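You operate a simulated robot arm through the tools that you are given. There is no shell and no other tool. Be economical: measure what you need, move in short steps, check, and stop when the job is done.

Carry out the task below with a simulated robot arm. There is one attempt and no reset: what you move stays moved.

TASK
Shut the vent, press the three deck plugs home, then sand the specks off their strip.
Fine: dark cube on the plugs, brown puck for the specks; put both back; the vent stays shut.

It is judged by the outcome, as a careful person would: the job done as asked, and still so three seconds after it is handed in. It fails if anything else is knocked over, pushed out of place, dropped, spilled or broken.

THE ROBOT
A 7-joint arm with a two-finger parallel gripper, fixed in place. Base frame: the origin is at the foot of the arm, x ahead of it, y to its left, z up; the work surface is at about z = 0.8. Lengths are in m, angles in degrees, forces in N, time in s.
With the tool pointing down near the work surface it reaches from about 0.24 to 0.68 m from the base axis. Its first joint turns from -66.0 to 66.0 degrees. Payload 2.4 kg.
The TCP is the grasp point between the finger pads, 0.03 m short of the fingertips. In the tool frame z runs along the fingers and y along their closing line. The gripper opens to 0.094 m. The fingers are 0.028 m wide and 0.01 m thick; the gripper's body (0.05 by 0.096 m) begins 0.055 m behind the TCP.
Orientation is that of the tool frame in the base frame, as a unit quaternion [w, x, y, z]. With the fingers straight down and closing along the base's y, the tool's x points along the base's -x, its y along +y and its z along -z.

THE INTERFACE
- The arm moves only by the tool nudge_tool. Its arguments are lists of equal length, an entry for each row: "translation": the shift along the base's x, y, z in m, a list of three; "rot": the turn, a rotation vector about the base's x, y, z in degrees, a list of three; "fingers": the gripper command, from -1 (shut) to 1 (fully open), values between in proportion. In form: {"translation": [[dx, dy, dz], ...], "rot": [[rx, ry, rz], ...], "fingers": [fingers, ...]}. A call has 1 to 12 rows; each row is the pose to reach, as a shift and turn from the pose commanded when the call began. Each row takes 0.2 s and may step no farther than 0.05 m and 8.6 degrees from the row before; otherwise, or with a gripper value out of range, the whole call is refused. Where a pose cannot be reached the arm comes as near as it can. A force on the tool above 40 N (or 10 N above the force at the start of the call, whichever is more), or a blocked arm, ends the call early, and 0.2 s more pass. The fingers move at their own pace (about 0.153 m/s each) and stop on an object; they squeeze with about 29 N. The grip force told is the motor's: it shows also when the fingers shut on nothing. Time passes only in rows, and 0.2 s behind the last, so rows that repeat a pose let the fingers close. The reply holds the time, the measured pose of the TCP, the force on the tool along the base axes, the opening and the grip force, in the units named above and with some noise, and new pictures: "views" is both (left out), scene, wrist or none.
- Cameras (640 x 400 px; columns grow to the right, rows downward): "scene" is fixed at [0.0397, 0.4783, 1.4409]; the picture's right is [-0.73, -0.68, 0.00], its down [-0.42, 0.45, -0.79] and it looks along [0.54, -0.58, -0.61] (base axes); focal length 368 px, centre (320, 200). "wrist" rides on the gripper at [-0.037, 0, -0.058] in the tool frame; the picture's right is [0.00, -1.00, 0.00], its down [0.97, 0.00, -0.24] and it looks along [0.24, 0.00, 0.97] (tool axes); focal length 218 px, centre (320, 200).
- measure_at(camera, pixels): for up to 12 pixels [column, row] of the newest picture of that camera ("zoom" is the newest enlarged one), the place [x, y, z] in the base frame of the surface seen there, good to about 0.002 m. The clock stands still meanwhile.
- enlarge(camera, box): a new picture of the part [left, top, right, bottom] of that camera's present view, enlarged. The clock stands still meanwhile.
- finish_job(): hands the job in; it is judged then, once.

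Go step by step. Measure first, check grasps and placings, and put right what went wrong. The budget is 80 turns and 150 pictures, counting those below and the enlarged ones. Unless the task says otherwise, let go and move clear before handing in, and close with one line.

The tools are called after ">>>" by a JSON object that holds its "name" and its "arguments". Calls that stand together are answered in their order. nudge_tool: Moves the arm, as the interface text tells. Its arguments: {"type":"object","properties":{"translation":{"type":"array"},"rot":{"type":"array"},"fingers":{"type":"array"},"views":{"type":"string","enum":["both","scene","wrist","none"]}},"required":["translation","rot","fingers"]} The other tools are called the same way: measure_at (camera, pixels) gives the place of the surface under pixels of a picture; enlarge (camera, box) takes an enlarged picture of a part of a camera's view; finish_job () hands the job in.

At the start:

```text
time_s: 0.0
eef_pos: [0.3505, -0.1018, 1.1298]
orientation: [-0.001, 0.0, 1.0, 0.0]
contact_force: [0.2, -0.3, 0.1]
width: 0.0943
grasp_force: 0.1
```

scene: 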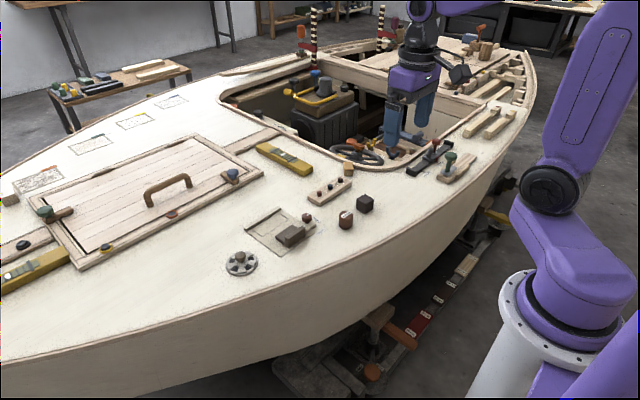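
wrist: 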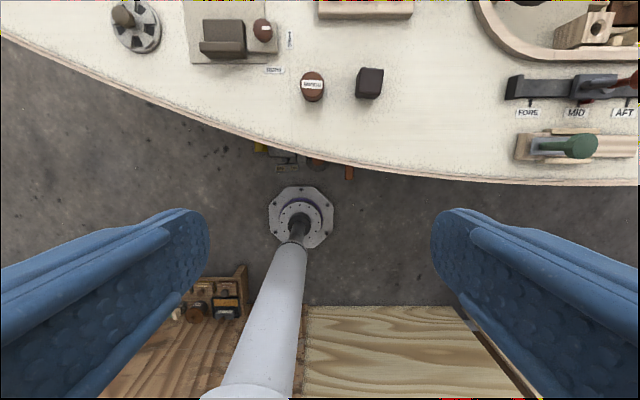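

The scene shows a round vent (240,262), a box-like thing (285,232), the plug strip (330,192), a brown puck (346,219) and a dark cube (364,204). I'll enlarge these to see details.

>>> {"name": "enlarge", "arguments": {"camera": "scene", "box": [210, 160, 390, 280]}}

>>> {"name": "enlarge", "arguments": {"camera": "wrist", "box": [100, 0, 420, 120]}}

>>> {"name": "enlarge", "arguments": {"camera": "scene", "box": [0, 80, 280, 290]}}

```text
3.33 times, centred on (300, 220) of scene
```

zoom: 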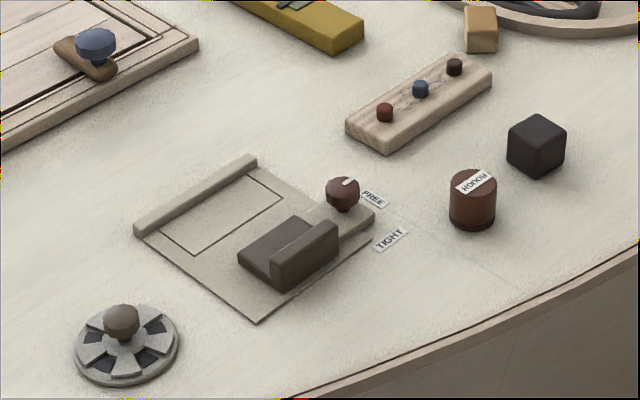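

```text
2.00 times, centred on (260, 60) of wrist
```

zoom: 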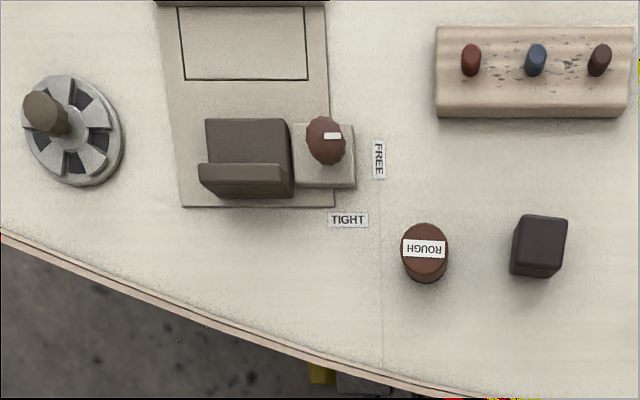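

```text
1.90 times, centred on (140, 185) of scene
```

zoom: 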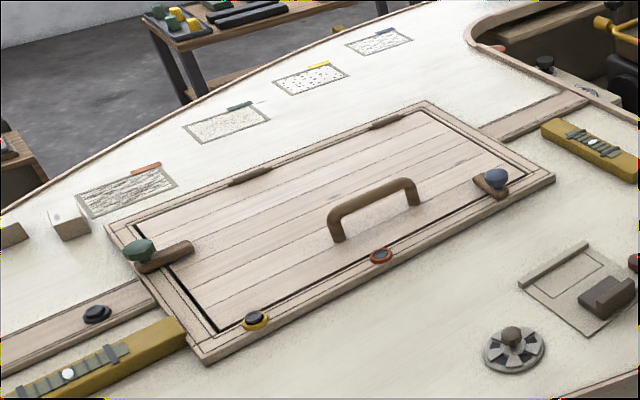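

The vent looks like the slotted disc (240,262), and the specks are on the plug strip. I'll measure the key points.

>>> {"name": "measure_at", "arguments": {"camera": "scene", "pixels": [[239, 255], [226, 262], [255, 262], [346, 214], [346, 226], [364, 197], [318, 190], [329, 184], [338, 179], [290, 233], [306, 215], [310, 245]]}}

>>> {"name": "measure_at", "arguments": {"camera": "wrist", "pixels": [[120, 15], [152, 40], [313, 82], [370, 76], [320, 16], [410, 16], [223, 46], [260, 30], [220, 28]]}}

>>> {"name": "enlarge", "arguments": {"camera": "scene", "box": [300, 170, 380, 235]}}

>>> {"name": "enlarge", "arguments": {"camera": "scene", "box": [220, 205, 320, 280]}}

```text
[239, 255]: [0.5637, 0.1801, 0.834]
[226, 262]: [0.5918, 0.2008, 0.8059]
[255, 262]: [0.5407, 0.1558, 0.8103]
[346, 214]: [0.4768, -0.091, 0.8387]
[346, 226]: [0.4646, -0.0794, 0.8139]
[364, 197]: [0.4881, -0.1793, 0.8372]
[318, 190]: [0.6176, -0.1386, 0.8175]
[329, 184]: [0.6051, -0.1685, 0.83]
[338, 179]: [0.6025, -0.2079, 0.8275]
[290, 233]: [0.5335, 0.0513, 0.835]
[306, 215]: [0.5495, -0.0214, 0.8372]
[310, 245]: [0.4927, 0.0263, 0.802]
```

```text
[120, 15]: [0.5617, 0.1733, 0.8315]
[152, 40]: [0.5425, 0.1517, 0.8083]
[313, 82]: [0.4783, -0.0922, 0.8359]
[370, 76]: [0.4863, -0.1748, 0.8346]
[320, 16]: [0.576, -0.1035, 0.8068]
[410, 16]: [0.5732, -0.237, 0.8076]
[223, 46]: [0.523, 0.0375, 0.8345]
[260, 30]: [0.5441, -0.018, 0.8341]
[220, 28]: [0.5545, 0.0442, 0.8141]
```

```text
6.15 times, centred on (340, 202) of scene
```

zoom: 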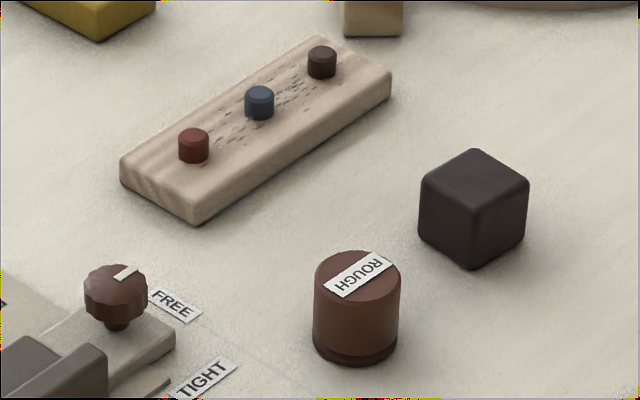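

```text
5.33 times, centred on (270, 242) of scene
```

zoom: 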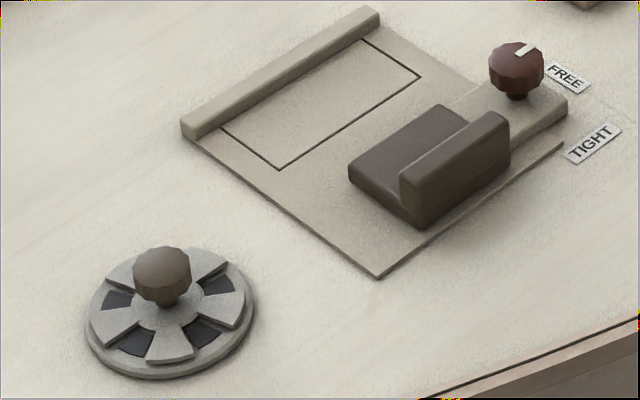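

The vent disc has blades beside dark slots (zoom 120,340), so it needs a turn to close. I'll move the wrist camera over it to see the geometry from above.

>>> {"name": "nudge_tool", "arguments": {"translation": [[0.025, 0.033, -0.015], [0.05, 0.066, -0.03], [0.075, 0.1, -0.045], [0.1, 0.133, -0.06], [0.125, 0.166, -0.075], [0.15, 0.2, -0.09], [0.175, 0.233, -0.105], [0.2, 0.265, -0.12]], "rot": [[0, 0, 0], [0, 0, 0], [0, 0, 0], [0, 0, 0], [0, 0, 0], [0, 0, 0], [0, 0, 0], [0, 0, 0]], "fingers": [0, 0, 0, 0, 0, 0, 0, 0], "views": "wrist"}}

```text
time_s: 1.8
eef_pos: [0.5502, 0.162, 1.0093]
orientation: [0.0, 0.0, 1.0, 0.0]
contact_force: [0.7, 0.6, 0.7]
width: 0.0472
grasp_force: 0.1
```

wrist: 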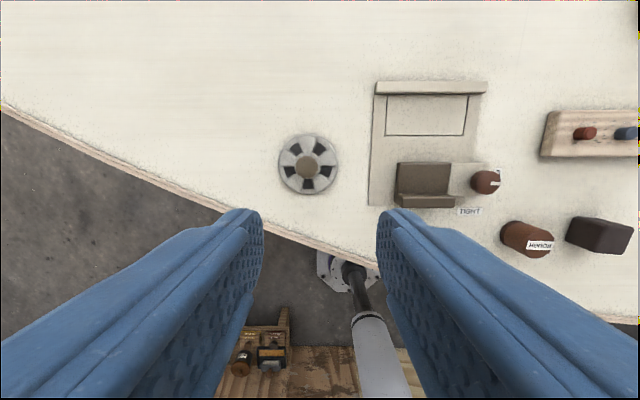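

>>> {"name": "enlarge", "arguments": {"camera": "wrist", "box": [268, 125, 348, 205]}}

>>> {"name": "enlarge", "arguments": {"camera": "wrist", "box": [360, 70, 510, 220]}}

>>> {"name": "measure_at", "arguments": {"camera": "wrist", "pixels": [[308, 167], [295, 167], [320, 167], [308, 156], [308, 178], [278, 167], [338, 167], [308, 136], [308, 195]]}}

```text
5.00 times, centred on (308, 165) of wrist
```

zoom: 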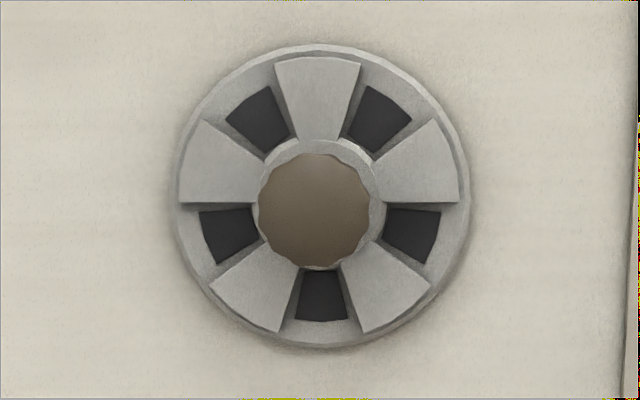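

```text
2.67 times, centred on (435, 145) of wrist
```

zoom: 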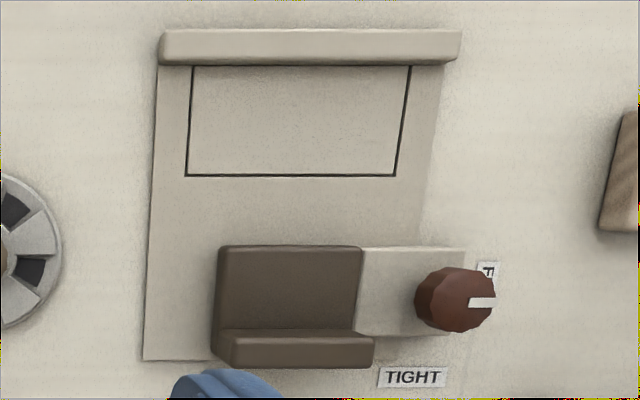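

```text
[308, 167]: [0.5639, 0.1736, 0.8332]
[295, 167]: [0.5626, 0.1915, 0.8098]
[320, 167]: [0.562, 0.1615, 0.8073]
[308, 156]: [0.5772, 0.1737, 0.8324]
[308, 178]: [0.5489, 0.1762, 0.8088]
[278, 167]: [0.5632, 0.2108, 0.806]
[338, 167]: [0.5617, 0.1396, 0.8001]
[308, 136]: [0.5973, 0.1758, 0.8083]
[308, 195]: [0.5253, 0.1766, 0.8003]
```

The vent has five blades and five slots, so about 36° shuts it; the knob centre is about (0.562, 0.1745) with its top at 0.833. I'll go down around the knob.

>>> {"name": "nudge_tool", "arguments": {"translation": [[0.012, 0.0125, -0.03], [0.012, 0.0125, -0.07], [0.012, 0.0125, -0.11], [0.012, 0.0125, -0.14], [0.012, 0.0125, -0.155], [0.012, 0.0125, -0.165]], "rot": [[0, 0, 0], [0, 0, 0], [0, 0, 0], [0, 0, 0], [0, 0, 0], [0, 0, 0]], "fingers": [0.3, 0.3, 0.3, 0.3, 0.3, 0.3]}}

```text
time_s: 3.2
eef_pos: [0.5623, 0.1737, 0.8448]
orientation: [0.0, 0.0, 1.0, 0.0]
contact_force: [-0.4, 0.1, -0.2]
width: 0.0609
grasp_force: 0.0
```

scene: 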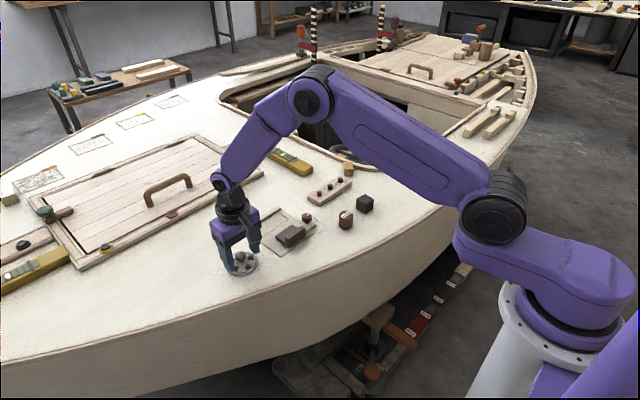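
wrist: 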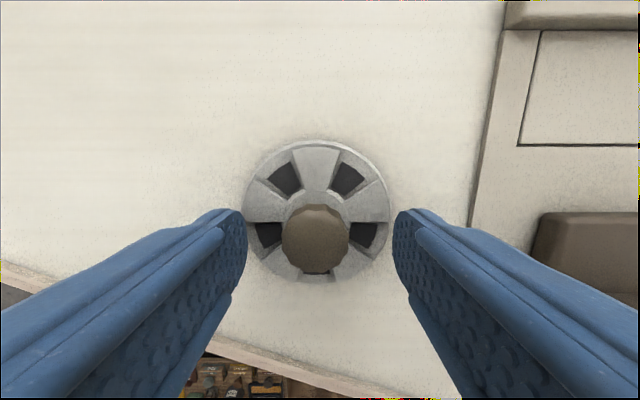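

The knob (315,240) sits centred between the fingers. I'll close the fingers and turn 36°.

>>> {"name": "nudge_tool", "arguments": {"translation": [[0, 0, 0], [0, 0, 0], [0, 0, 0], [0, 0, 0], [0, 0, 0], [0, 0, 0], [0, 0, 0], [0, 0, 0]], "rot": [[0, 0, 0], [0, 0, 0], [0, 0, 7.2], [0, 0, 14.4], [0, 0, 21.6], [0, 0, 28.8], [0, 0, 36], [0, 0, 36]], "fingers": [-1, -1, -1, -1, -1, -1, -1, -1], "views": "wrist"}}

```text
time_s: 5.0
eef_pos: [0.5629, 0.1733, 0.8453]
orientation: [0.001, -0.31, 0.951, 0.0]
contact_force: [-1.0, 0.1, -0.8]
width: 0.0237
grasp_force: 45.1
```

wrist: 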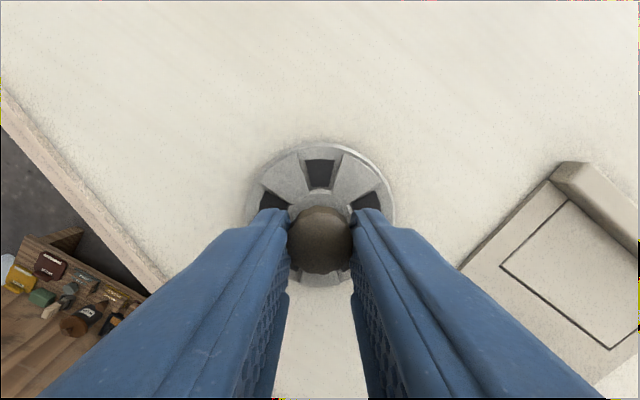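

A slot is still at the top (318,172), so the blades stayed put and the fingers slipped: this direction seems to be against a stop. Still gripping, I'll turn the other way.

>>> {"name": "nudge_tool", "arguments": {"translation": [[0, 0, 0], [0, 0, 0], [0, 0, 0], [0, 0, 0], [0, 0, 0], [0, 0, 0]], "rot": [[0, 0, -7.2], [0, 0, -14.4], [0, 0, -21.6], [0, 0, -28.8], [0, 0, -36], [0, 0, -36]], "fingers": [-1, -1, -1, -1, -1, -1], "views": "wrist"}}

```text
time_s: 6.4
eef_pos: [0.5622, 0.1757, 0.8455]
orientation: [0.0, -0.001, 1.0, -0.001]
contact_force: [-8.5, 6.3, -3.5]
width: 0.0236
grasp_force: 45.1
```

wrist: 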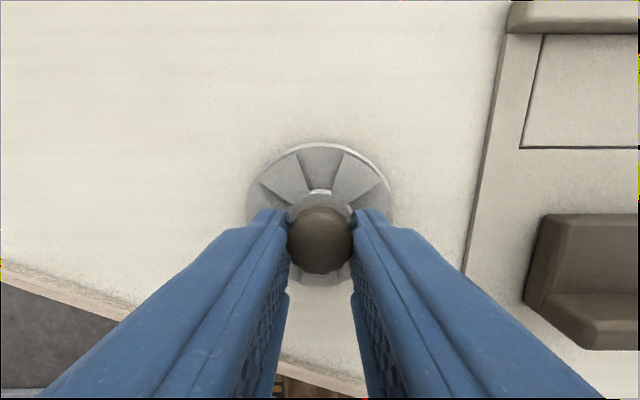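

The slots are now covered: blades at (290,180) and (350,180) with no dark areas between. I'll let go, rise and check that it stays shut.

>>> {"name": "nudge_tool", "arguments": {"translation": [[0, 0, 0], [0, 0, 0], [0, 0, 0.03], [0, 0, 0.07], [0, 0, 0.11], [0, -0.03, 0.15]], "rot": [[0, 0, 0], [0, 0, 0], [0, 0, 0], [0, 0, 0], [0, 0, 0], [0, 0, 0]], "fingers": [0.3, 0.3, 0.3, 0.3, 0.3, 0.3], "views": "wrist"}}

>>> {"name": "enlarge", "arguments": {"camera": "wrist", "box": [240, 115, 360, 235]}}

```text
time_s: 7.8
eef_pos: [0.5639, 0.1424, 0.993]
orientation: [0.0, -0.002, 1.0, 0.0]
contact_force: [0.0, 0.2, 0.8]
width: 0.0609
grasp_force: 0.0
```

wrist: 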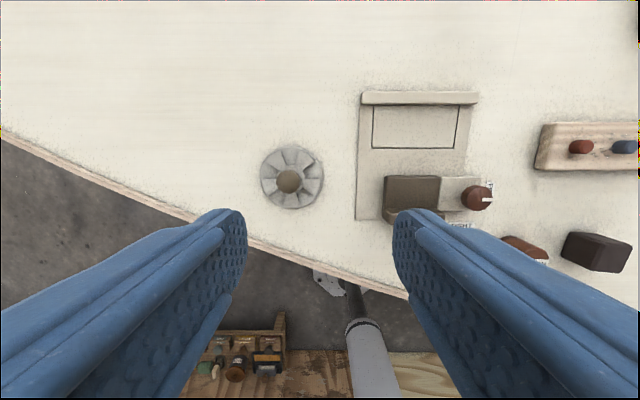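

```text
3.33 times, centred on (300, 175) of wrist
```

zoom: 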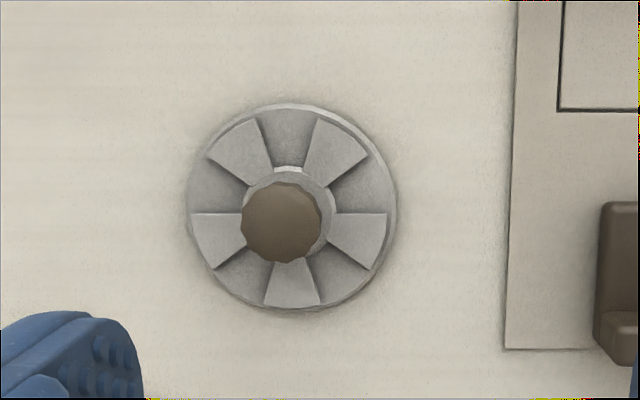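

The vent is fully shut and stays so. Next I'll move over the cube, puck and plug strip for a top view.

>>> {"name": "nudge_tool", "arguments": {"translation": [[-0.01, -0.042, 0], [-0.02, -0.085, 0], [-0.03, -0.128, 0], [-0.04, -0.17, 0], [-0.05, -0.21, 0], [-0.06, -0.25, -0.005], [-0.07, -0.29, -0.01]], "rot": [[0, 0, 0], [0, 0, 0], [0, 0, 0], [0, 0, 0], [0, 0, 0], [0, 0, 0], [0, 0, 0]], "fingers": [0.5, 0.5, 0.5, 0.5, 0.5, 0.5, 0.5], "views": "wrist"}}

>>> {"name": "enlarge", "arguments": {"camera": "wrist", "box": [220, 50, 420, 250]}}

```text
time_s: 9.4
eef_pos: [0.4908, -0.1472, 0.9849]
orientation: [0.001, -0.001, 1.0, 0.0]
contact_force: [-0.9, 0.1, -0.1]
width: 0.0707
grasp_force: 0.0
```

wrist: 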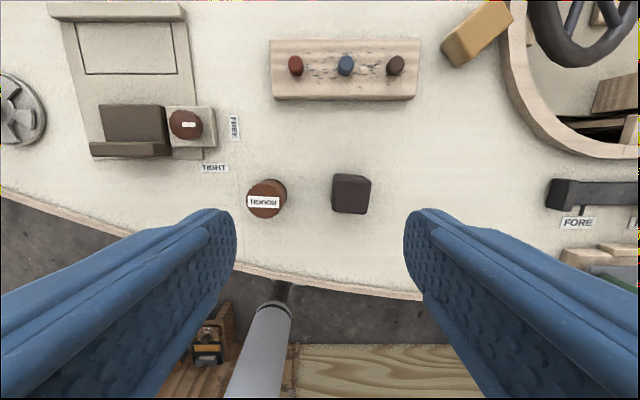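

```text
2.00 times, centred on (320, 150) of wrist
```

zoom: 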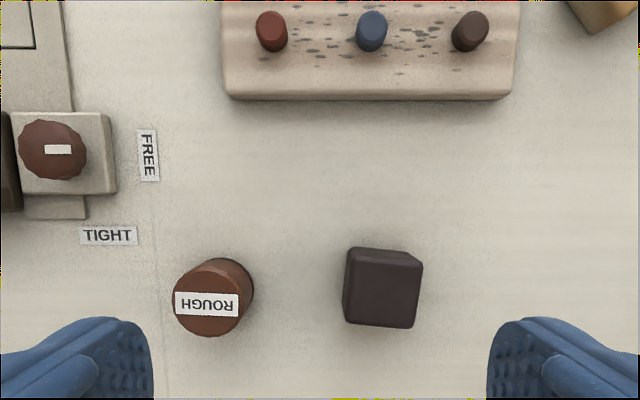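

The cube is at (351,194), turned slightly, and the puck is at (265,200). I'll measure both and the plugs.

>>> {"name": "measure_at", "arguments": {"camera": "zoom", "pixels": [[345, 318], [412, 325], [420, 265], [352, 256], [385, 290], [205, 285], [183, 285], [240, 300], [210, 333], [210, 270]]}}

>>> {"name": "measure_at", "arguments": {"camera": "wrist", "pixels": [[295, 65], [345, 65], [395, 66], [298, 60], [347, 60], [398, 61], [275, 43], [420, 41], [320, 80], [370, 80], [274, 95], [412, 93]]}}

>>> {"name": "enlarge", "arguments": {"camera": "wrist", "box": [260, 30, 430, 115]}}

```text
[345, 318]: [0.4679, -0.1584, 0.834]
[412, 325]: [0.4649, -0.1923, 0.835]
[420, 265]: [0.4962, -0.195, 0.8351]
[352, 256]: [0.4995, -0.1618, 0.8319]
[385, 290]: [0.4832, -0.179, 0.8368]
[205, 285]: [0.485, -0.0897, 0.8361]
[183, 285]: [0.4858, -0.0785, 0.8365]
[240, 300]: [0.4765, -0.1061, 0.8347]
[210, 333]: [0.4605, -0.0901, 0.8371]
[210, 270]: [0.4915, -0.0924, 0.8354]
```

```text
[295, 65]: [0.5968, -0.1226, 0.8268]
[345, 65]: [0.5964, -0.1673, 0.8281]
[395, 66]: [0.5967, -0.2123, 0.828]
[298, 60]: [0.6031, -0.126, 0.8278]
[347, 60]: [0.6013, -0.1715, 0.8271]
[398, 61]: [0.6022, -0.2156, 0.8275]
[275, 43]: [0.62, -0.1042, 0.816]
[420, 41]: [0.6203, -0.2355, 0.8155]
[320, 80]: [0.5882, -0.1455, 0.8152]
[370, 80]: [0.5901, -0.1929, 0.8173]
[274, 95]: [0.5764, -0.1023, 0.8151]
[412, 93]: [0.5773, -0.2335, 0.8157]
```

```text
3.76 times, centred on (345, 72) of wrist
```

zoom: 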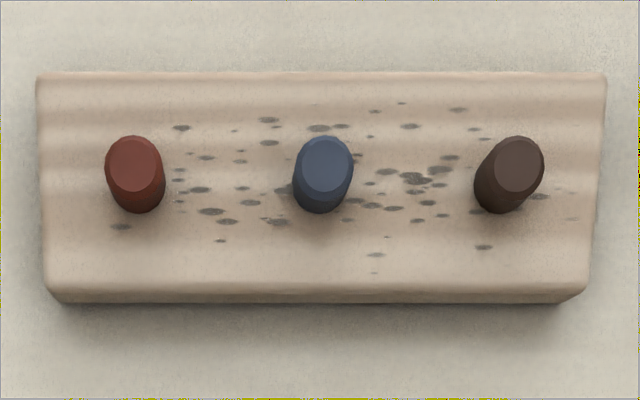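

Strip top is 0.8155, plugs 12 mm proud at x≈0.599 and y≈-0.1235, -0.169, -0.214. The cube is centred at (0.482,-0.177), turned about -5°; I'll descend over it.

>>> {"name": "nudge_tool", "arguments": {"translation": [[-0.009, -0.03, -0.02], [-0.009, -0.03, -0.06], [-0.009, -0.03, -0.1], [-0.009, -0.03, -0.13], [-0.009, -0.03, -0.142]], "rot": [[0, 0, -5], [0, 0, -5], [0, 0, -5], [0, 0, -5], [0, 0, -5]], "fingers": [0.4, 0.4, 0.4, 0.4, 0.4]}}

```text
time_s: 10.6
eef_pos: [0.4833, -0.1759, 0.8439]
orientation: [0.0, 0.043, 0.999, 0.0]
contact_force: [-0.5, -0.5, 0.2]
width: 0.0659
grasp_force: 0.0
```

scene: 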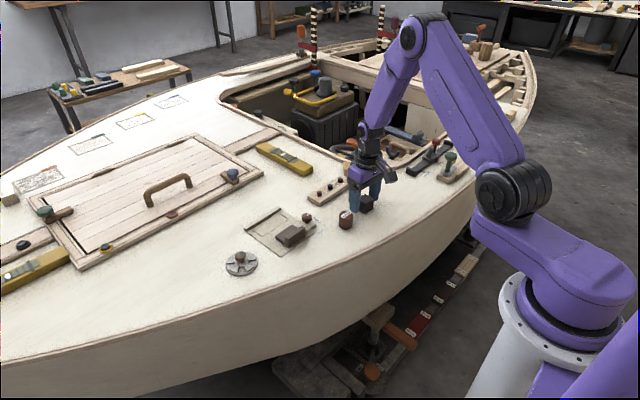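
wrist: 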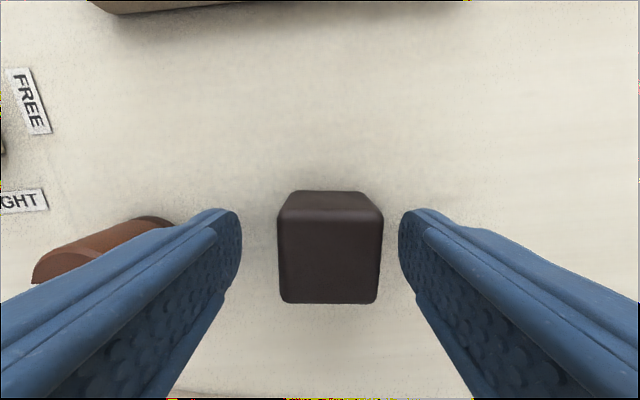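

The cube (330,248) is well aligned, about 3 mm to the right of the finger midline. I'll shift 3 mm, grip and lift.

>>> {"name": "nudge_tool", "arguments": {"translation": [[0, -0.003, 0], [0, -0.003, 0], [0, -0.003, 0], [0, -0.003, 0.03]], "rot": [[0, 0, 0], [0, 0, 0], [0, 0, 0], [0, 0, 0]], "fingers": [0.4, -1, -1, -1], "views": "wrist"}}

```text
time_s: 11.6
eef_pos: [0.4827, -0.178, 0.8742]
orientation: [0.0, 0.044, 0.999, 0.0]
contact_force: [-0.3, -0.6, -0.5]
width: 0.0348
grasp_force: 28.9
```

wrist: 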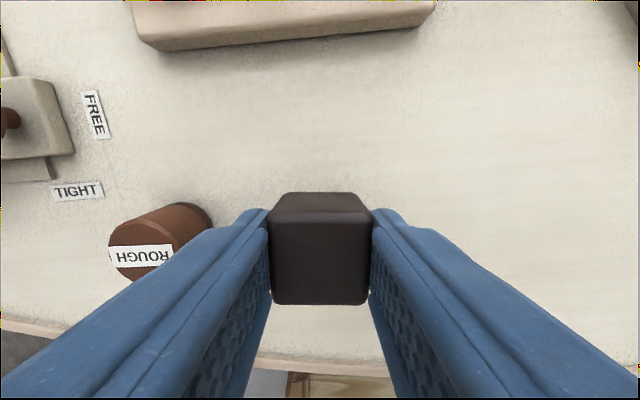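

The cube is gripped (width 0.0348, its bottom about 43 mm below the TCP). I'll carry it over the far plug (y=-0.214) and press down in small steps.

>>> {"name": "nudge_tool", "arguments": {"translation": [[0.0, 0, 0.02], [0.04, -0.012, 0.022], [0.08, -0.024, 0.022], [0.117, -0.036, 0.022], [0.117, -0.036, 0.004], [0.117, -0.036, -0.002], [0.117, -0.036, -0.006], [0.117, -0.036, -0.01]], "rot": [[0, 0, 0], [0, 0, 5], [0, 0, 5], [0, 0, 5], [0, 0, 5], [0, 0, 5], [0, 0, 5], [0, 0, 5]], "fingers": [-1, -1, -1, -1, -1, -1, -1, -1]}}

```text
time_s: 13.4
eef_pos: [0.6017, -0.2139, 0.8633]
orientation: [0.0, 0.0, 1.0, 0.0]
contact_force: [-2.0, 0.2, 3.0]
width: 0.035
grasp_force: 28.9
```

scene: 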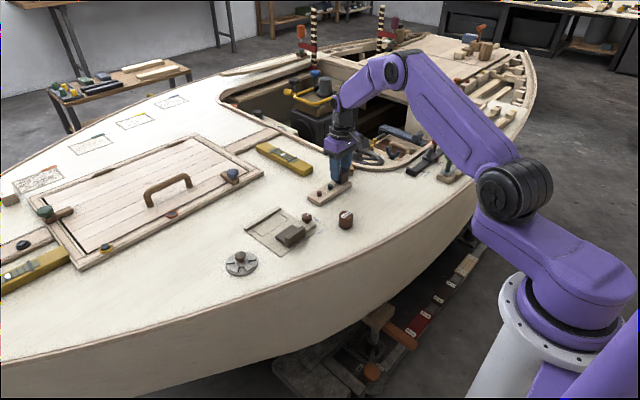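
wrist: 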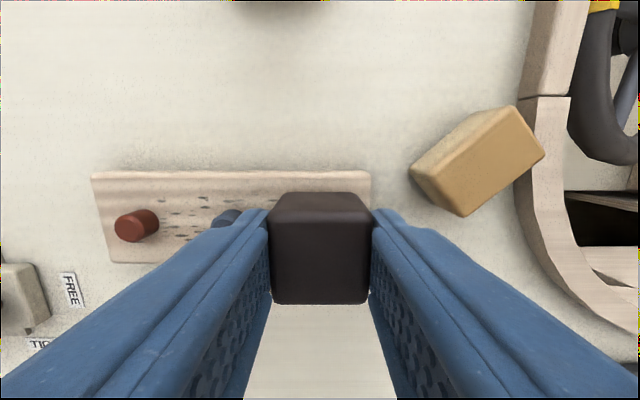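

The force is only 3 N at a TCP height of 0.8633, so the plug is moving. I'll keep pressing until it meets the strip.

>>> {"name": "nudge_tool", "arguments": {"translation": [[-0.001, 0, -0.003], [-0.001, 0, -0.005], [-0.001, 0, -0.006], [-0.001, 0, -0.007], [-0.001, 0, -0.008]], "rot": [[0, 0, 0], [0, 0, 0], [0, 0, 0], [0, 0, 0], [0, 0, 0]], "fingers": [-1, -1, -1, -1, -1], "views": "none"}}

```text
time_s: 14.6
eef_pos: [0.6007, -0.214, 0.8568]
orientation: [0.003, -0.001, 1.0, -0.001]
contact_force: [-1.7, 3.7, 26.9]
width: 0.035
grasp_force: 29.1
```

The force rose to 27 N at TCP height 0.857, so the cube is on the strip surface. I'll lift and move to the middle plug, looking on the way.

>>> {"name": "nudge_tool", "arguments": {"translation": [[0, 0, 0.02], [0, 0.0, 0.04], [-0.03, 0.0, 0.08]], "rot": [[0, 0, 0], [0, 0, 0], [0, 0, 0]], "fingers": [-1, -1, -1]}}

>>> {"name": "enlarge", "arguments": {"camera": "wrist", "box": [120, 80, 440, 320]}}

```text
time_s: 15.4
eef_pos: [0.567, -0.2126, 0.9346]
orientation: [-0.001, 0.0, 1.0, 0.0]
contact_force: [0.0, -0.2, 0.6]
width: 0.035
grasp_force: 28.8
```

scene: 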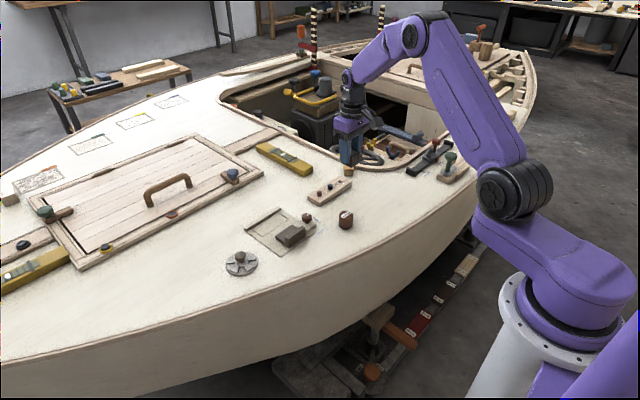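
wrist: 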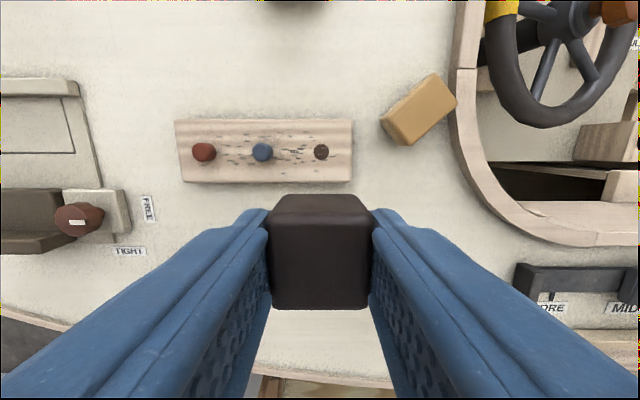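

```text
1.67 times, centred on (280, 200) of wrist
```

zoom: 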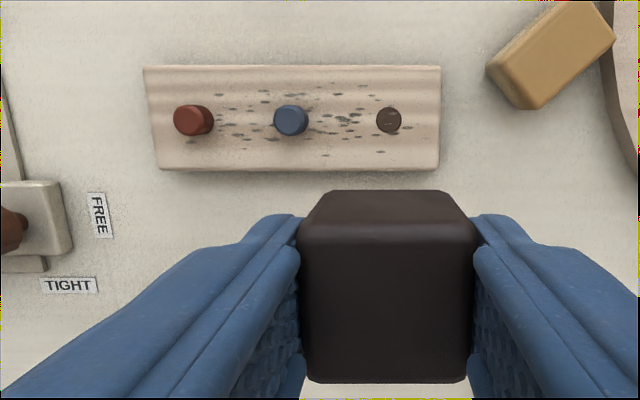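

The dark plug is flush (zoom 388,119). I'll press the middle blue plug next.

>>> {"name": "nudge_tool", "arguments": {"translation": [[0.015, 0.022, -0.02], [0.033, 0.044, -0.04], [0.033, 0.044, -0.06], [0.033, 0.044, -0.066], [0.033, 0.044, -0.071], [0.033, 0.044, -0.075], [0.033, 0.044, -0.077], [0.033, 0.044, -0.079]], "rot": [[0, 0, 0], [0, 0, 0], [0, 0, 0], [0, 0, 0], [0, 0, 0], [0, 0, 0], [0, 0, 0], [0, 0, 0]], "fingers": [-1, -1, -1, -1, -1, -1, -1, -1], "views": "none"}}

```text
time_s: 17.2
eef_pos: [0.6046, -0.1705, 0.8563]
orientation: [-0.001, 0.0, 1.0, 0.0]
contact_force: [-3.5, 1.1, 13.2]
width: 0.035
grasp_force: 29.3
```

13 N at 0.8563. I'll press a touch more, then lift, move to the red plug and press it too.

>>> {"name": "nudge_tool", "arguments": {"translation": [[-0.003, 0, -0.001], [-0.003, 0, -0.0025], [-0.003, 0, 0.015], [-0.003, 0, 0.035], [-0.003, 0.046, 0.035], [-0.003, 0.046, 0.018], [-0.003, 0.046, 0.012], [-0.003, 0.046, 0.007], [-0.003, 0.046, 0.003], [-0.003, 0.046, 0], [-0.003, 0.046, -0.0015], [-0.003, 0.046, -0.0025]], "rot": [[0, 0, 0], [0, 0, 0], [0, 0, 0], [0, 0, 0], [0, 0, 0], [0, 0, 0], [0, 0, 0], [0, 0, 0], [0, 0, 0], [0, 0, 0], [0, 0, 0], [0, 0, 0]], "fingers": [-1, -1, -1, -1, -1, -1, -1, -1, -1, -1, -1, -1], "views": "none"}}

```text
time_s: 19.8
eef_pos: [0.6015, -0.1242, 0.8569]
orientation: [0.002, -0.002, 1.0, 0.0]
contact_force: [-8.5, 2.9, 37.7]
width: 0.0351
grasp_force: 28.7
```

The last press reached 38 N on the strip. I'll lift and check all the plugs.

>>> {"name": "nudge_tool", "arguments": {"translation": [[0, 0, 0.02], [0, 0.0, 0.04], [-0.04, -0.03, 0.07], [-0.08, -0.04, 0.09]], "rot": [[0, 0, 0], [0, 0, 0], [0, 0, 0], [0, 0, 0]], "fingers": [-1, -1, -1, -1], "views": "wrist"}}

>>> {"name": "enlarge", "arguments": {"camera": "wrist", "box": [220, 40, 440, 150]}}

>>> {"name": "enlarge", "arguments": {"camera": "scene", "box": [300, 165, 380, 235]}}

```text
refused: row 3 steps farther than a row can; nothing moved
```

```text
2.91 times, centred on (330, 95) of wrist
```

zoom: 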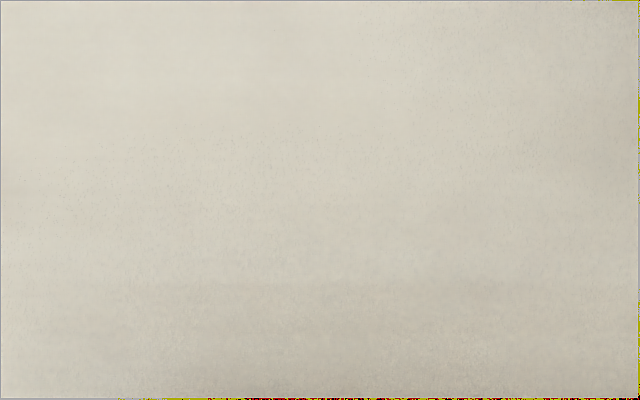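

```text
5.71 times, centred on (340, 200) of scene
```

zoom: 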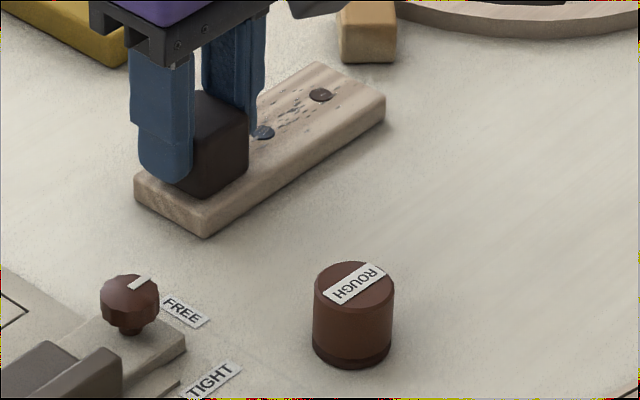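

The move was refused because one step was too long. I'll redo it with shorter steps.

>>> {"name": "nudge_tool", "arguments": {"translation": [[0, 0, 0.02], [0, 0.0, 0.04], [-0.03, -0.02, 0.06], [-0.055, -0.03, 0.08], [-0.08, -0.04, 0.09]], "rot": [[0, 0, 0], [0, 0, 0], [0, 0, 0], [0, 0, 0], [0, 0, 0]], "fingers": [-1, -1, -1, -1, -1], "views": "wrist"}}

>>> {"name": "enlarge", "arguments": {"camera": "wrist", "box": [220, 0, 440, 130]}}

>>> {"name": "enlarge", "arguments": {"camera": "scene", "box": [300, 165, 380, 235]}}

```text
time_s: 21.0
eef_pos: [0.5206, -0.1667, 0.942]
orientation: [0.001, -0.001, 1.0, 0.0]
contact_force: [-0.5, 0.5, -0.7]
width: 0.0348
grasp_force: 29.0
```

wrist: 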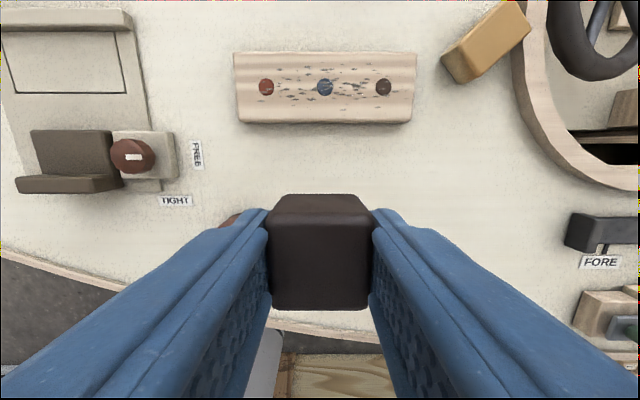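

```text
2.91 times, centred on (330, 65) of wrist
```

zoom: 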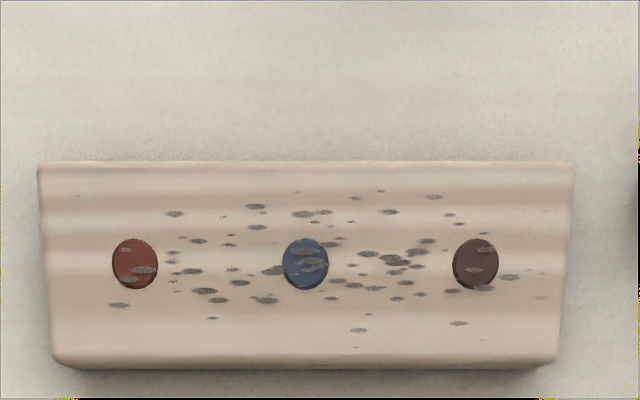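

```text
5.71 times, centred on (340, 200) of scene
```

zoom: 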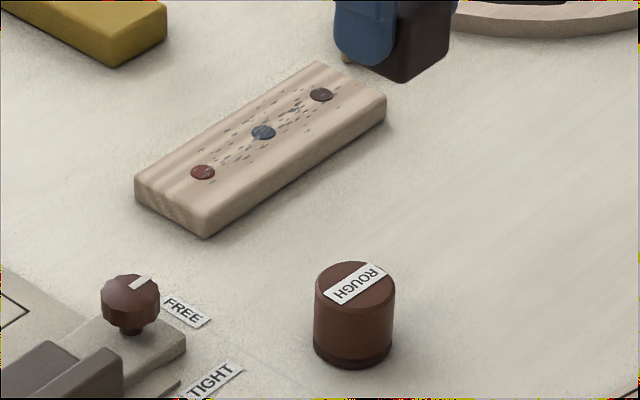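

All three plugs are flush. Now I'll put the cube back at (0.4825,-0.179), turned -5°.

>>> {"name": "nudge_tool", "arguments": {"translation": [[-0.02, -0.006, -0.02], [-0.038, -0.012, -0.04], [-0.038, -0.012, -0.07], [-0.038, -0.012, -0.088], [-0.038, -0.012, -0.094], [-0.038, -0.012, -0.097], [-0.038, -0.012, -0.0985]], "rot": [[0, 0, 0], [0, 0, -5], [0, 0, -5], [0, 0, -5], [0, 0, -5], [0, 0, -5], [0, 0, -5]], "fingers": [-1, -1, -1, -1, -1, -1, -1], "views": "none"}}

```text
time_s: 22.6
eef_pos: [0.4833, -0.177, 0.8446]
orientation: [0.001, 0.043, 0.999, 0.0]
contact_force: [-0.1, 0.1, 0.1]
width: 0.035
grasp_force: 28.7
```

No contact yet, so I'll ease down until the cube touches.

>>> {"name": "nudge_tool", "arguments": {"translation": [[-0.0005, -0.001, -0.001], [-0.0005, -0.001, -0.002], [-0.0005, -0.001, -0.003]], "rot": [[0, 0, 0], [0, 0, 0], [0, 0, 0]], "fingers": [-1, -1, -1], "views": "scene"}}

>>> {"name": "enlarge", "arguments": {"camera": "scene", "box": [310, 170, 400, 240]}}

```text
time_s: 23.4
eef_pos: [0.4807, -0.1786, 0.8419]
orientation: [0.0, 0.044, 0.999, 0.0]
contact_force: [0.1, -1.1, -0.2]
width: 0.035
grasp_force: 28.9
```

scene: 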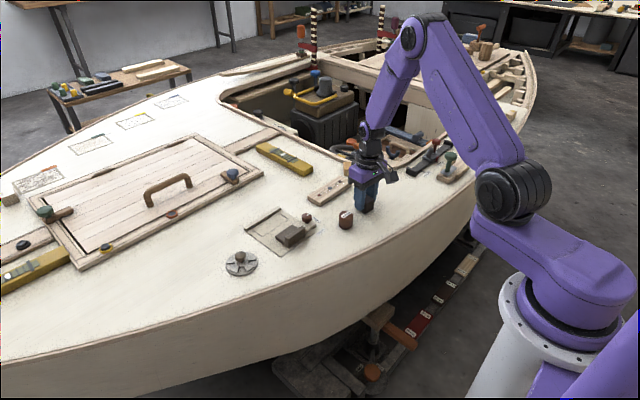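

```text
5.71 times, centred on (355, 205) of scene
```

zoom: 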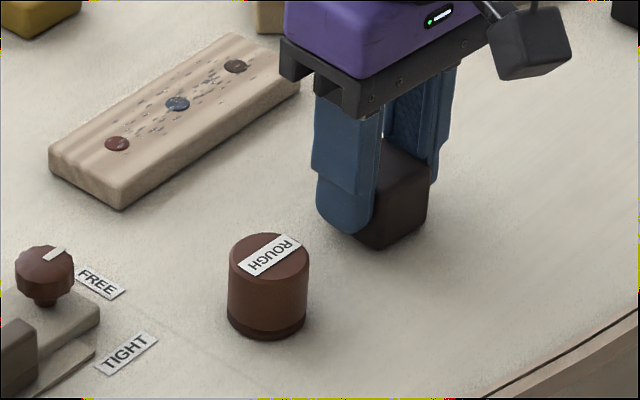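

Still no contact force. I'll continue down in 1 mm steps.

>>> {"name": "nudge_tool", "arguments": {"translation": [[0.001, 0, -0.001], [0.001, 0, -0.002]], "rot": [[0, 0, 0], [0, 0, 0]], "fingers": [-1, -1], "views": "none"}}

```text
time_s: 24.0
eef_pos: [0.4841, -0.179, 0.8403]
orientation: [0.001, 0.044, 0.999, 0.0]
contact_force: [-2.5, 0.3, 6.7]
width: 0.0349
grasp_force: 29.4
```

There is 6.7 N of contact, so the cube is resting on the deck. I'll release and rise, moving toward the puck.

>>> {"name": "nudge_tool", "arguments": {"translation": [[0, 0, 0.0005], [0, 0, 0.0005], [0, 0, 0.03], [0, 0, 0.07], [0, 0.03, 0.1], [0.0, 0.06, 0.12]], "rot": [[0, 0, 0], [0, 0, 0], [0, 0, 0], [0, 0, 0], [0, 0, 5], [0, 0, 5]], "fingers": [0.2, 0.2, 0.2, 0.2, 0.2, 0.2]}}

>>> {"name": "enlarge", "arguments": {"camera": "wrist", "box": [220, 150, 420, 270]}}

>>> {"name": "enlarge", "arguments": {"camera": "scene", "box": [325, 180, 385, 240]}}

```text
time_s: 25.4
eef_pos: [0.4836, -0.1168, 0.9589]
orientation: [0.0, -0.001, 1.0, 0.001]
contact_force: [0.4, -0.4, 0.1]
width: 0.0566
grasp_force: 0.1
```

scene: 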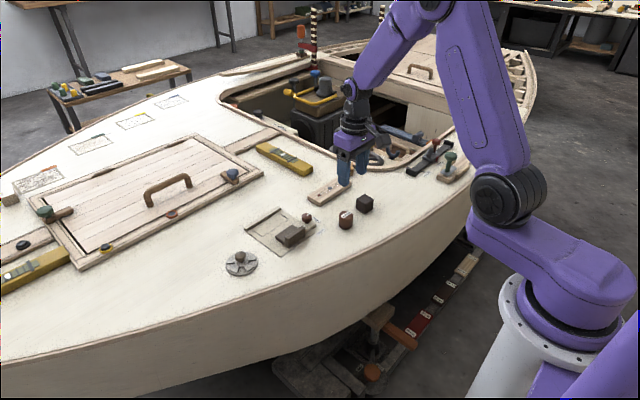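
wrist: 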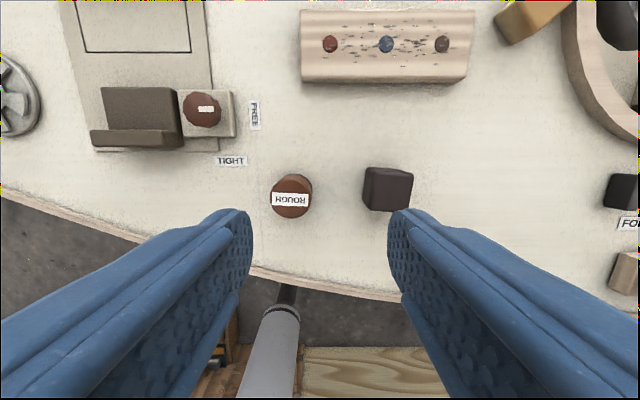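

```text
3.20 times, centred on (320, 210) of wrist
```

zoom: 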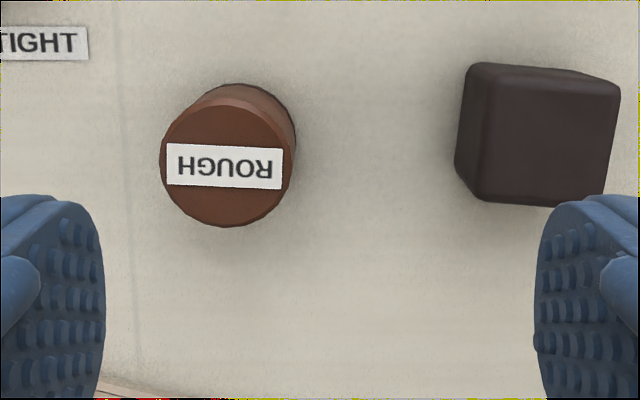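

```text
6.67 times, centred on (355, 210) of scene
```

zoom: 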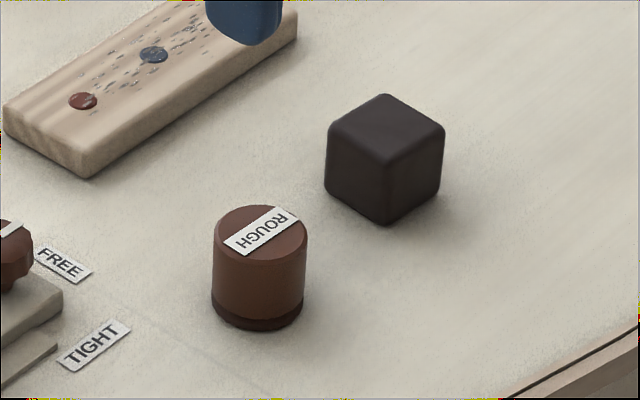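

The cube is back in place. The puck's dark abrasive pad is underneath, so I'll use it upright; measuring its top.

>>> {"name": "measure_at", "arguments": {"camera": "wrist", "pixels": [[272, 197], [309, 197], [291, 179], [291, 217], [291, 197], [330, 215]]}}

```text
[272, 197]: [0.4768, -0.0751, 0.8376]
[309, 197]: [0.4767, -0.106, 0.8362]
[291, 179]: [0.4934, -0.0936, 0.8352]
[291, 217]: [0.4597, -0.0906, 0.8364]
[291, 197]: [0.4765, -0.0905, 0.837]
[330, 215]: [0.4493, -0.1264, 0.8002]
```

Puck centre is (0.4765,-0.091), about 34 mm across. I'll descend over it.

>>> {"name": "nudge_tool", "arguments": {"translation": [[-0.007, 0.026, -0.02], [-0.007, 0.026, -0.06], [-0.007, 0.026, -0.095], [-0.007, 0.026, -0.115]], "rot": [[0, 0, 0], [0, 0, 0], [0, 0, 0], [0, 0, 0]], "fingers": [0.3, 0.3, 0.3, 0.3], "views": "wrist"}}

```text
time_s: 26.4
eef_pos: [0.4753, -0.0903, 0.8425]
orientation: [0.0, -0.001, 1.0, 0.0]
contact_force: [0.2, -0.4, 0.2]
width: 0.0612
grasp_force: 0.1
```

wrist: 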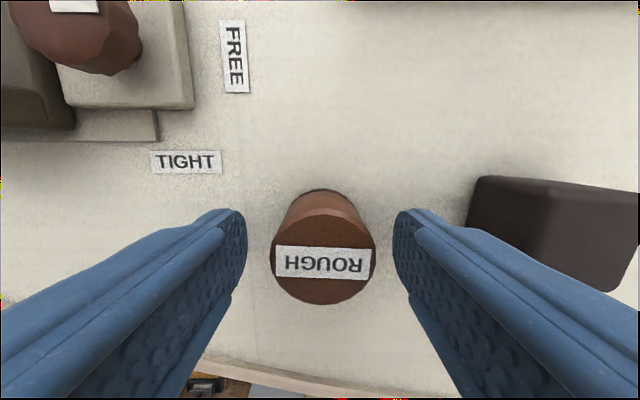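

The puck is centred within 2 mm. I'll adjust, grip and lift.

>>> {"name": "nudge_tool", "arguments": {"translation": [[0.002, -0.001, 0.001], [0.002, -0.001, 0.001], [0.002, -0.001, 0.001], [0.002, -0.001, 0.035], [0.002, -0.001, 0.06]], "rot": [[0, 0, 0], [0, 0, 0], [0, 0, 0], [0, 0, 0], [0, 0, 0]], "fingers": [0.3, -1, -1, -1, -1]}}

>>> {"name": "enlarge", "arguments": {"camera": "scene", "box": [300, 165, 380, 235]}}

```text
time_s: 27.6
eef_pos: [0.4771, -0.0917, 0.9041]
orientation: [-0.001, 0.0, 1.0, 0.0]
contact_force: [0.4, 0.5, -0.5]
width: 0.0346
grasp_force: 28.8
```

scene: 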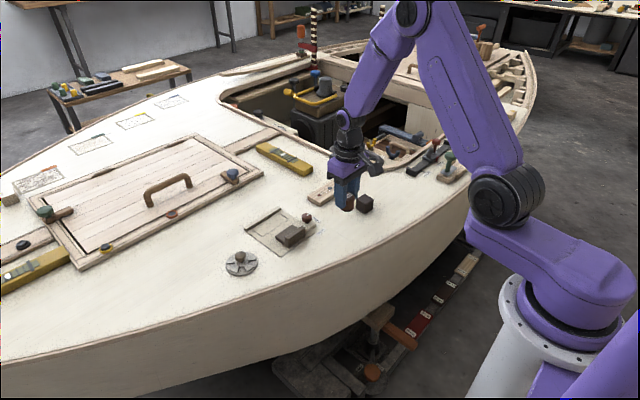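
wrist: 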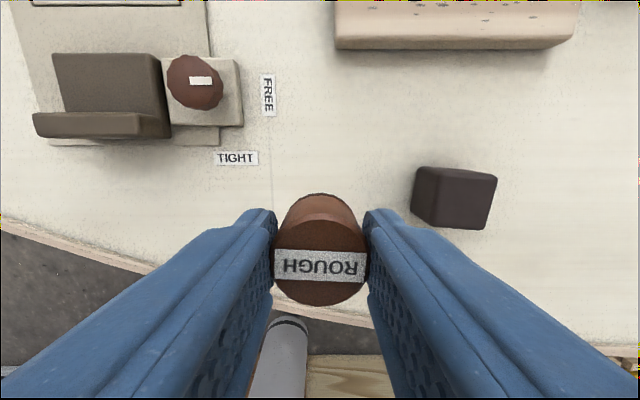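

```text
5.71 times, centred on (340, 200) of scene
```

zoom: 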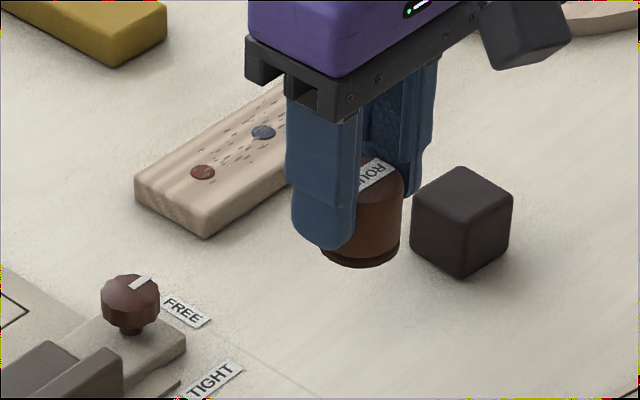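

The puck is held with its pad about 43 mm below the TCP. I'll carry it to the strip's near end and ease it down on the surface.

>>> {"name": "nudge_tool", "arguments": {"translation": [[0.04, -0.01, 0], [0.08, -0.02, 0], [0.122, -0.03, 0], [0.122, -0.03, -0.025], [0.122, -0.03, -0.04], [0.122, -0.03, -0.044], [0.122, -0.03, -0.0455], [0.122, -0.03, -0.0465]], "rot": [[0, 0, 0], [0, 0, 0], [0, 0, 0], [0, 0, 0], [0, 0, 0], [0, 0, 0], [0, 0, 0], [0, 0, 0]], "fingers": [-1, -1, -1, -1, -1, -1, -1, -1], "views": "scene"}}

```text
time_s: 29.4
eef_pos: [0.6001, -0.1218, 0.8606]
orientation: [0.002, 0.0, 1.0, -0.001]
contact_force: [-2.9, 1.1, 22.8]
width: 0.0341
grasp_force: 29.5
```

scene: 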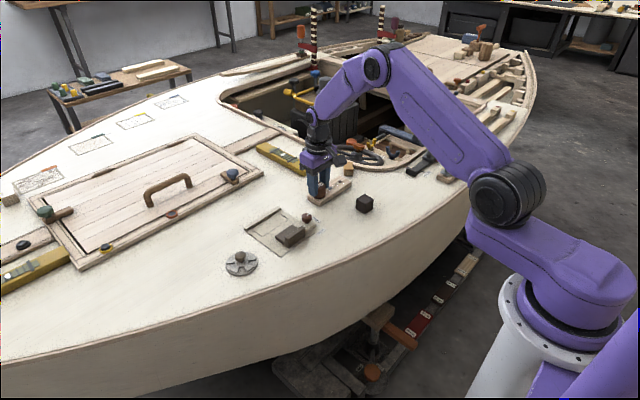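

Contact at 22.8 N. I'll ease off slightly and sweep along the strip.

>>> {"name": "nudge_tool", "arguments": {"translation": [[0, 0, 0.0008], [0, -0.015, 0.0008], [0, -0.03, 0.0008], [0, -0.045, 0.0008], [0, -0.06, 0.0008], [0, -0.075, 0.0008], [0, -0.09, 0.0008], [0, -0.1, 0.0008]], "rot": [[0, 0, 0], [0, 0, 0], [0, 0, 0], [0, 0, 0], [0, 0, 0], [0, 0, 0], [0, 0, 0], [0, 0, 0]], "fingers": [-1, -1, -1, -1, -1, -1, -1, -1], "views": "wrist"}}

>>> {"name": "enlarge", "arguments": {"camera": "scene", "box": [300, 165, 380, 235]}}

```text
time_s: 31.2
eef_pos: [0.6006, -0.223, 0.8588]
orientation: [-0.001, 0.0, 1.0, 0.0]
contact_force: [0.0, 0.7, -1.0]
width: 0.0345
grasp_force: 28.9
```

wrist: 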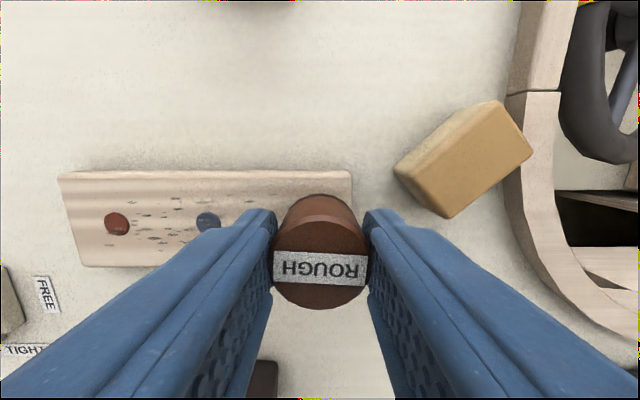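

```text
5.71 times, centred on (340, 200) of scene
```

zoom: 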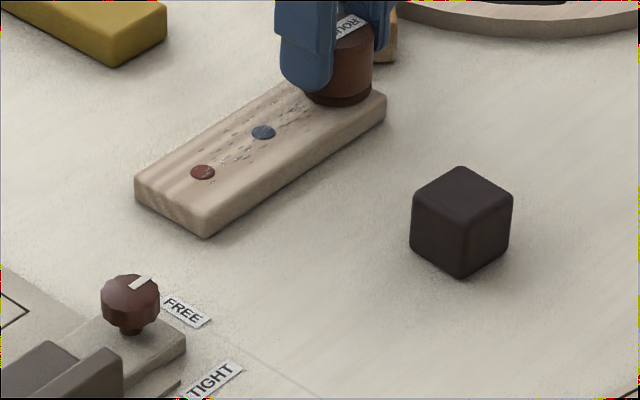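

Contact was lost during the sweep (force about 0, and many specks remain). I'll go 2.5 mm lower and sweep back with pressure.

>>> {"name": "nudge_tool", "arguments": {"translation": [[0, 0, -0.0012], [0, 0, -0.002], [0, 0.012, -0.0022], [0, 0.024, -0.0022]], "rot": [[0, 0, 0], [0, 0, 0], [0, 0, 0], [0, 0, 0]], "fingers": [-1, -1, -1, -1], "views": "none"}}

```text
time_s: 32.2
eef_pos: [0.6012, -0.2004, 0.8588]
orientation: [0.001, -0.001, 1.0, 0.0]
contact_force: [2.4, -6.6, 14.4]
width: 0.0343
grasp_force: 29.2
```

A steady 14 N while sliding. I'll continue the sweep to the near end, then back.

>>> {"name": "nudge_tool", "arguments": {"translation": [[0, 0.014, 0], [0, 0.028, 0], [0, 0.042, 0], [0, 0.056, 0], [0, 0.07, 0], [0, 0.084, 0], [-0.005, 0.084, 0], [-0.01, 0.084, 0], [-0.01, 0.07, 0], [-0.01, 0.056, 0], [-0.01, 0.042, 0], [-0.01, 0.028, 0]], "rot": [[0, 0, 0], [0, 0, 0], [0, 0, 0], [0, 0, 0], [0, 0, 0], [0, 0, 0], [0, 0, 0], [0, 0, 0], [0, 0, 0], [0, 0, 0], [0, 0, 0], [0, 0, 0]], "fingers": [-1, -1, -1, -1, -1, -1, -1, -1, -1, -1, -1, -1], "views": "none"}}

>>> {"name": "enlarge", "arguments": {"camera": "scene", "box": [300, 165, 380, 235]}}

```text
time_s: 34.8
eef_pos: [0.5894, -0.1718, 0.8573]
orientation: [-0.001, 0.0, 1.0, 0.001]
contact_force: [-0.4, 0.4, -0.7]
width: 0.0342
grasp_force: 29.5
```

```text
5.71 times, centred on (340, 200) of scene
```

zoom: 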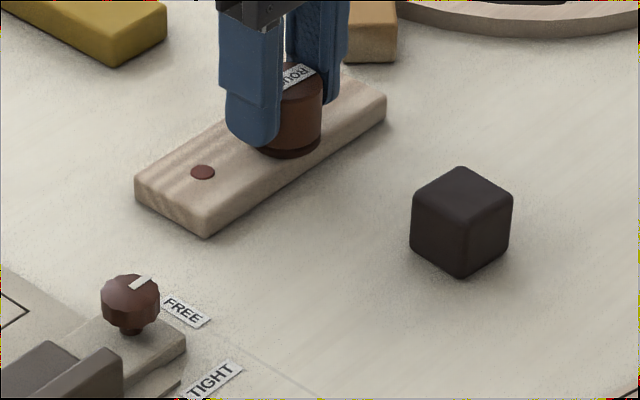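

The sanded part looks clean, but contact has faded again. I'll go 2 mm lower, sweep to the far end on this side, then shift to the other side.

>>> {"name": "nudge_tool", "arguments": {"translation": [[0, 0, -0.001], [0, 0, -0.0018], [0, -0.014, -0.0018], [0, -0.028, -0.0018], [0, -0.042, -0.0018], [0, -0.054, -0.0018], [0.01, -0.054, -0.0018], [0.018, -0.054, -0.0018]], "rot": [[0, 0, 0], [0, 0, 0], [0, 0, 0], [0, 0, 0], [0, 0, 0], [0, 0, 0], [0, 0, 0], [0, 0, 0]], "fingers": [-1, -1, -1, -1, -1, -1, -1, -1], "views": "none"}}

```text
time_s: 36.6
eef_pos: [0.6063, -0.2261, 0.856]
orientation: [0.0, 0.0, 1.0, -0.001]
contact_force: [-6.6, -2.7, 17.2]
width: 0.034
grasp_force: 29.1
```

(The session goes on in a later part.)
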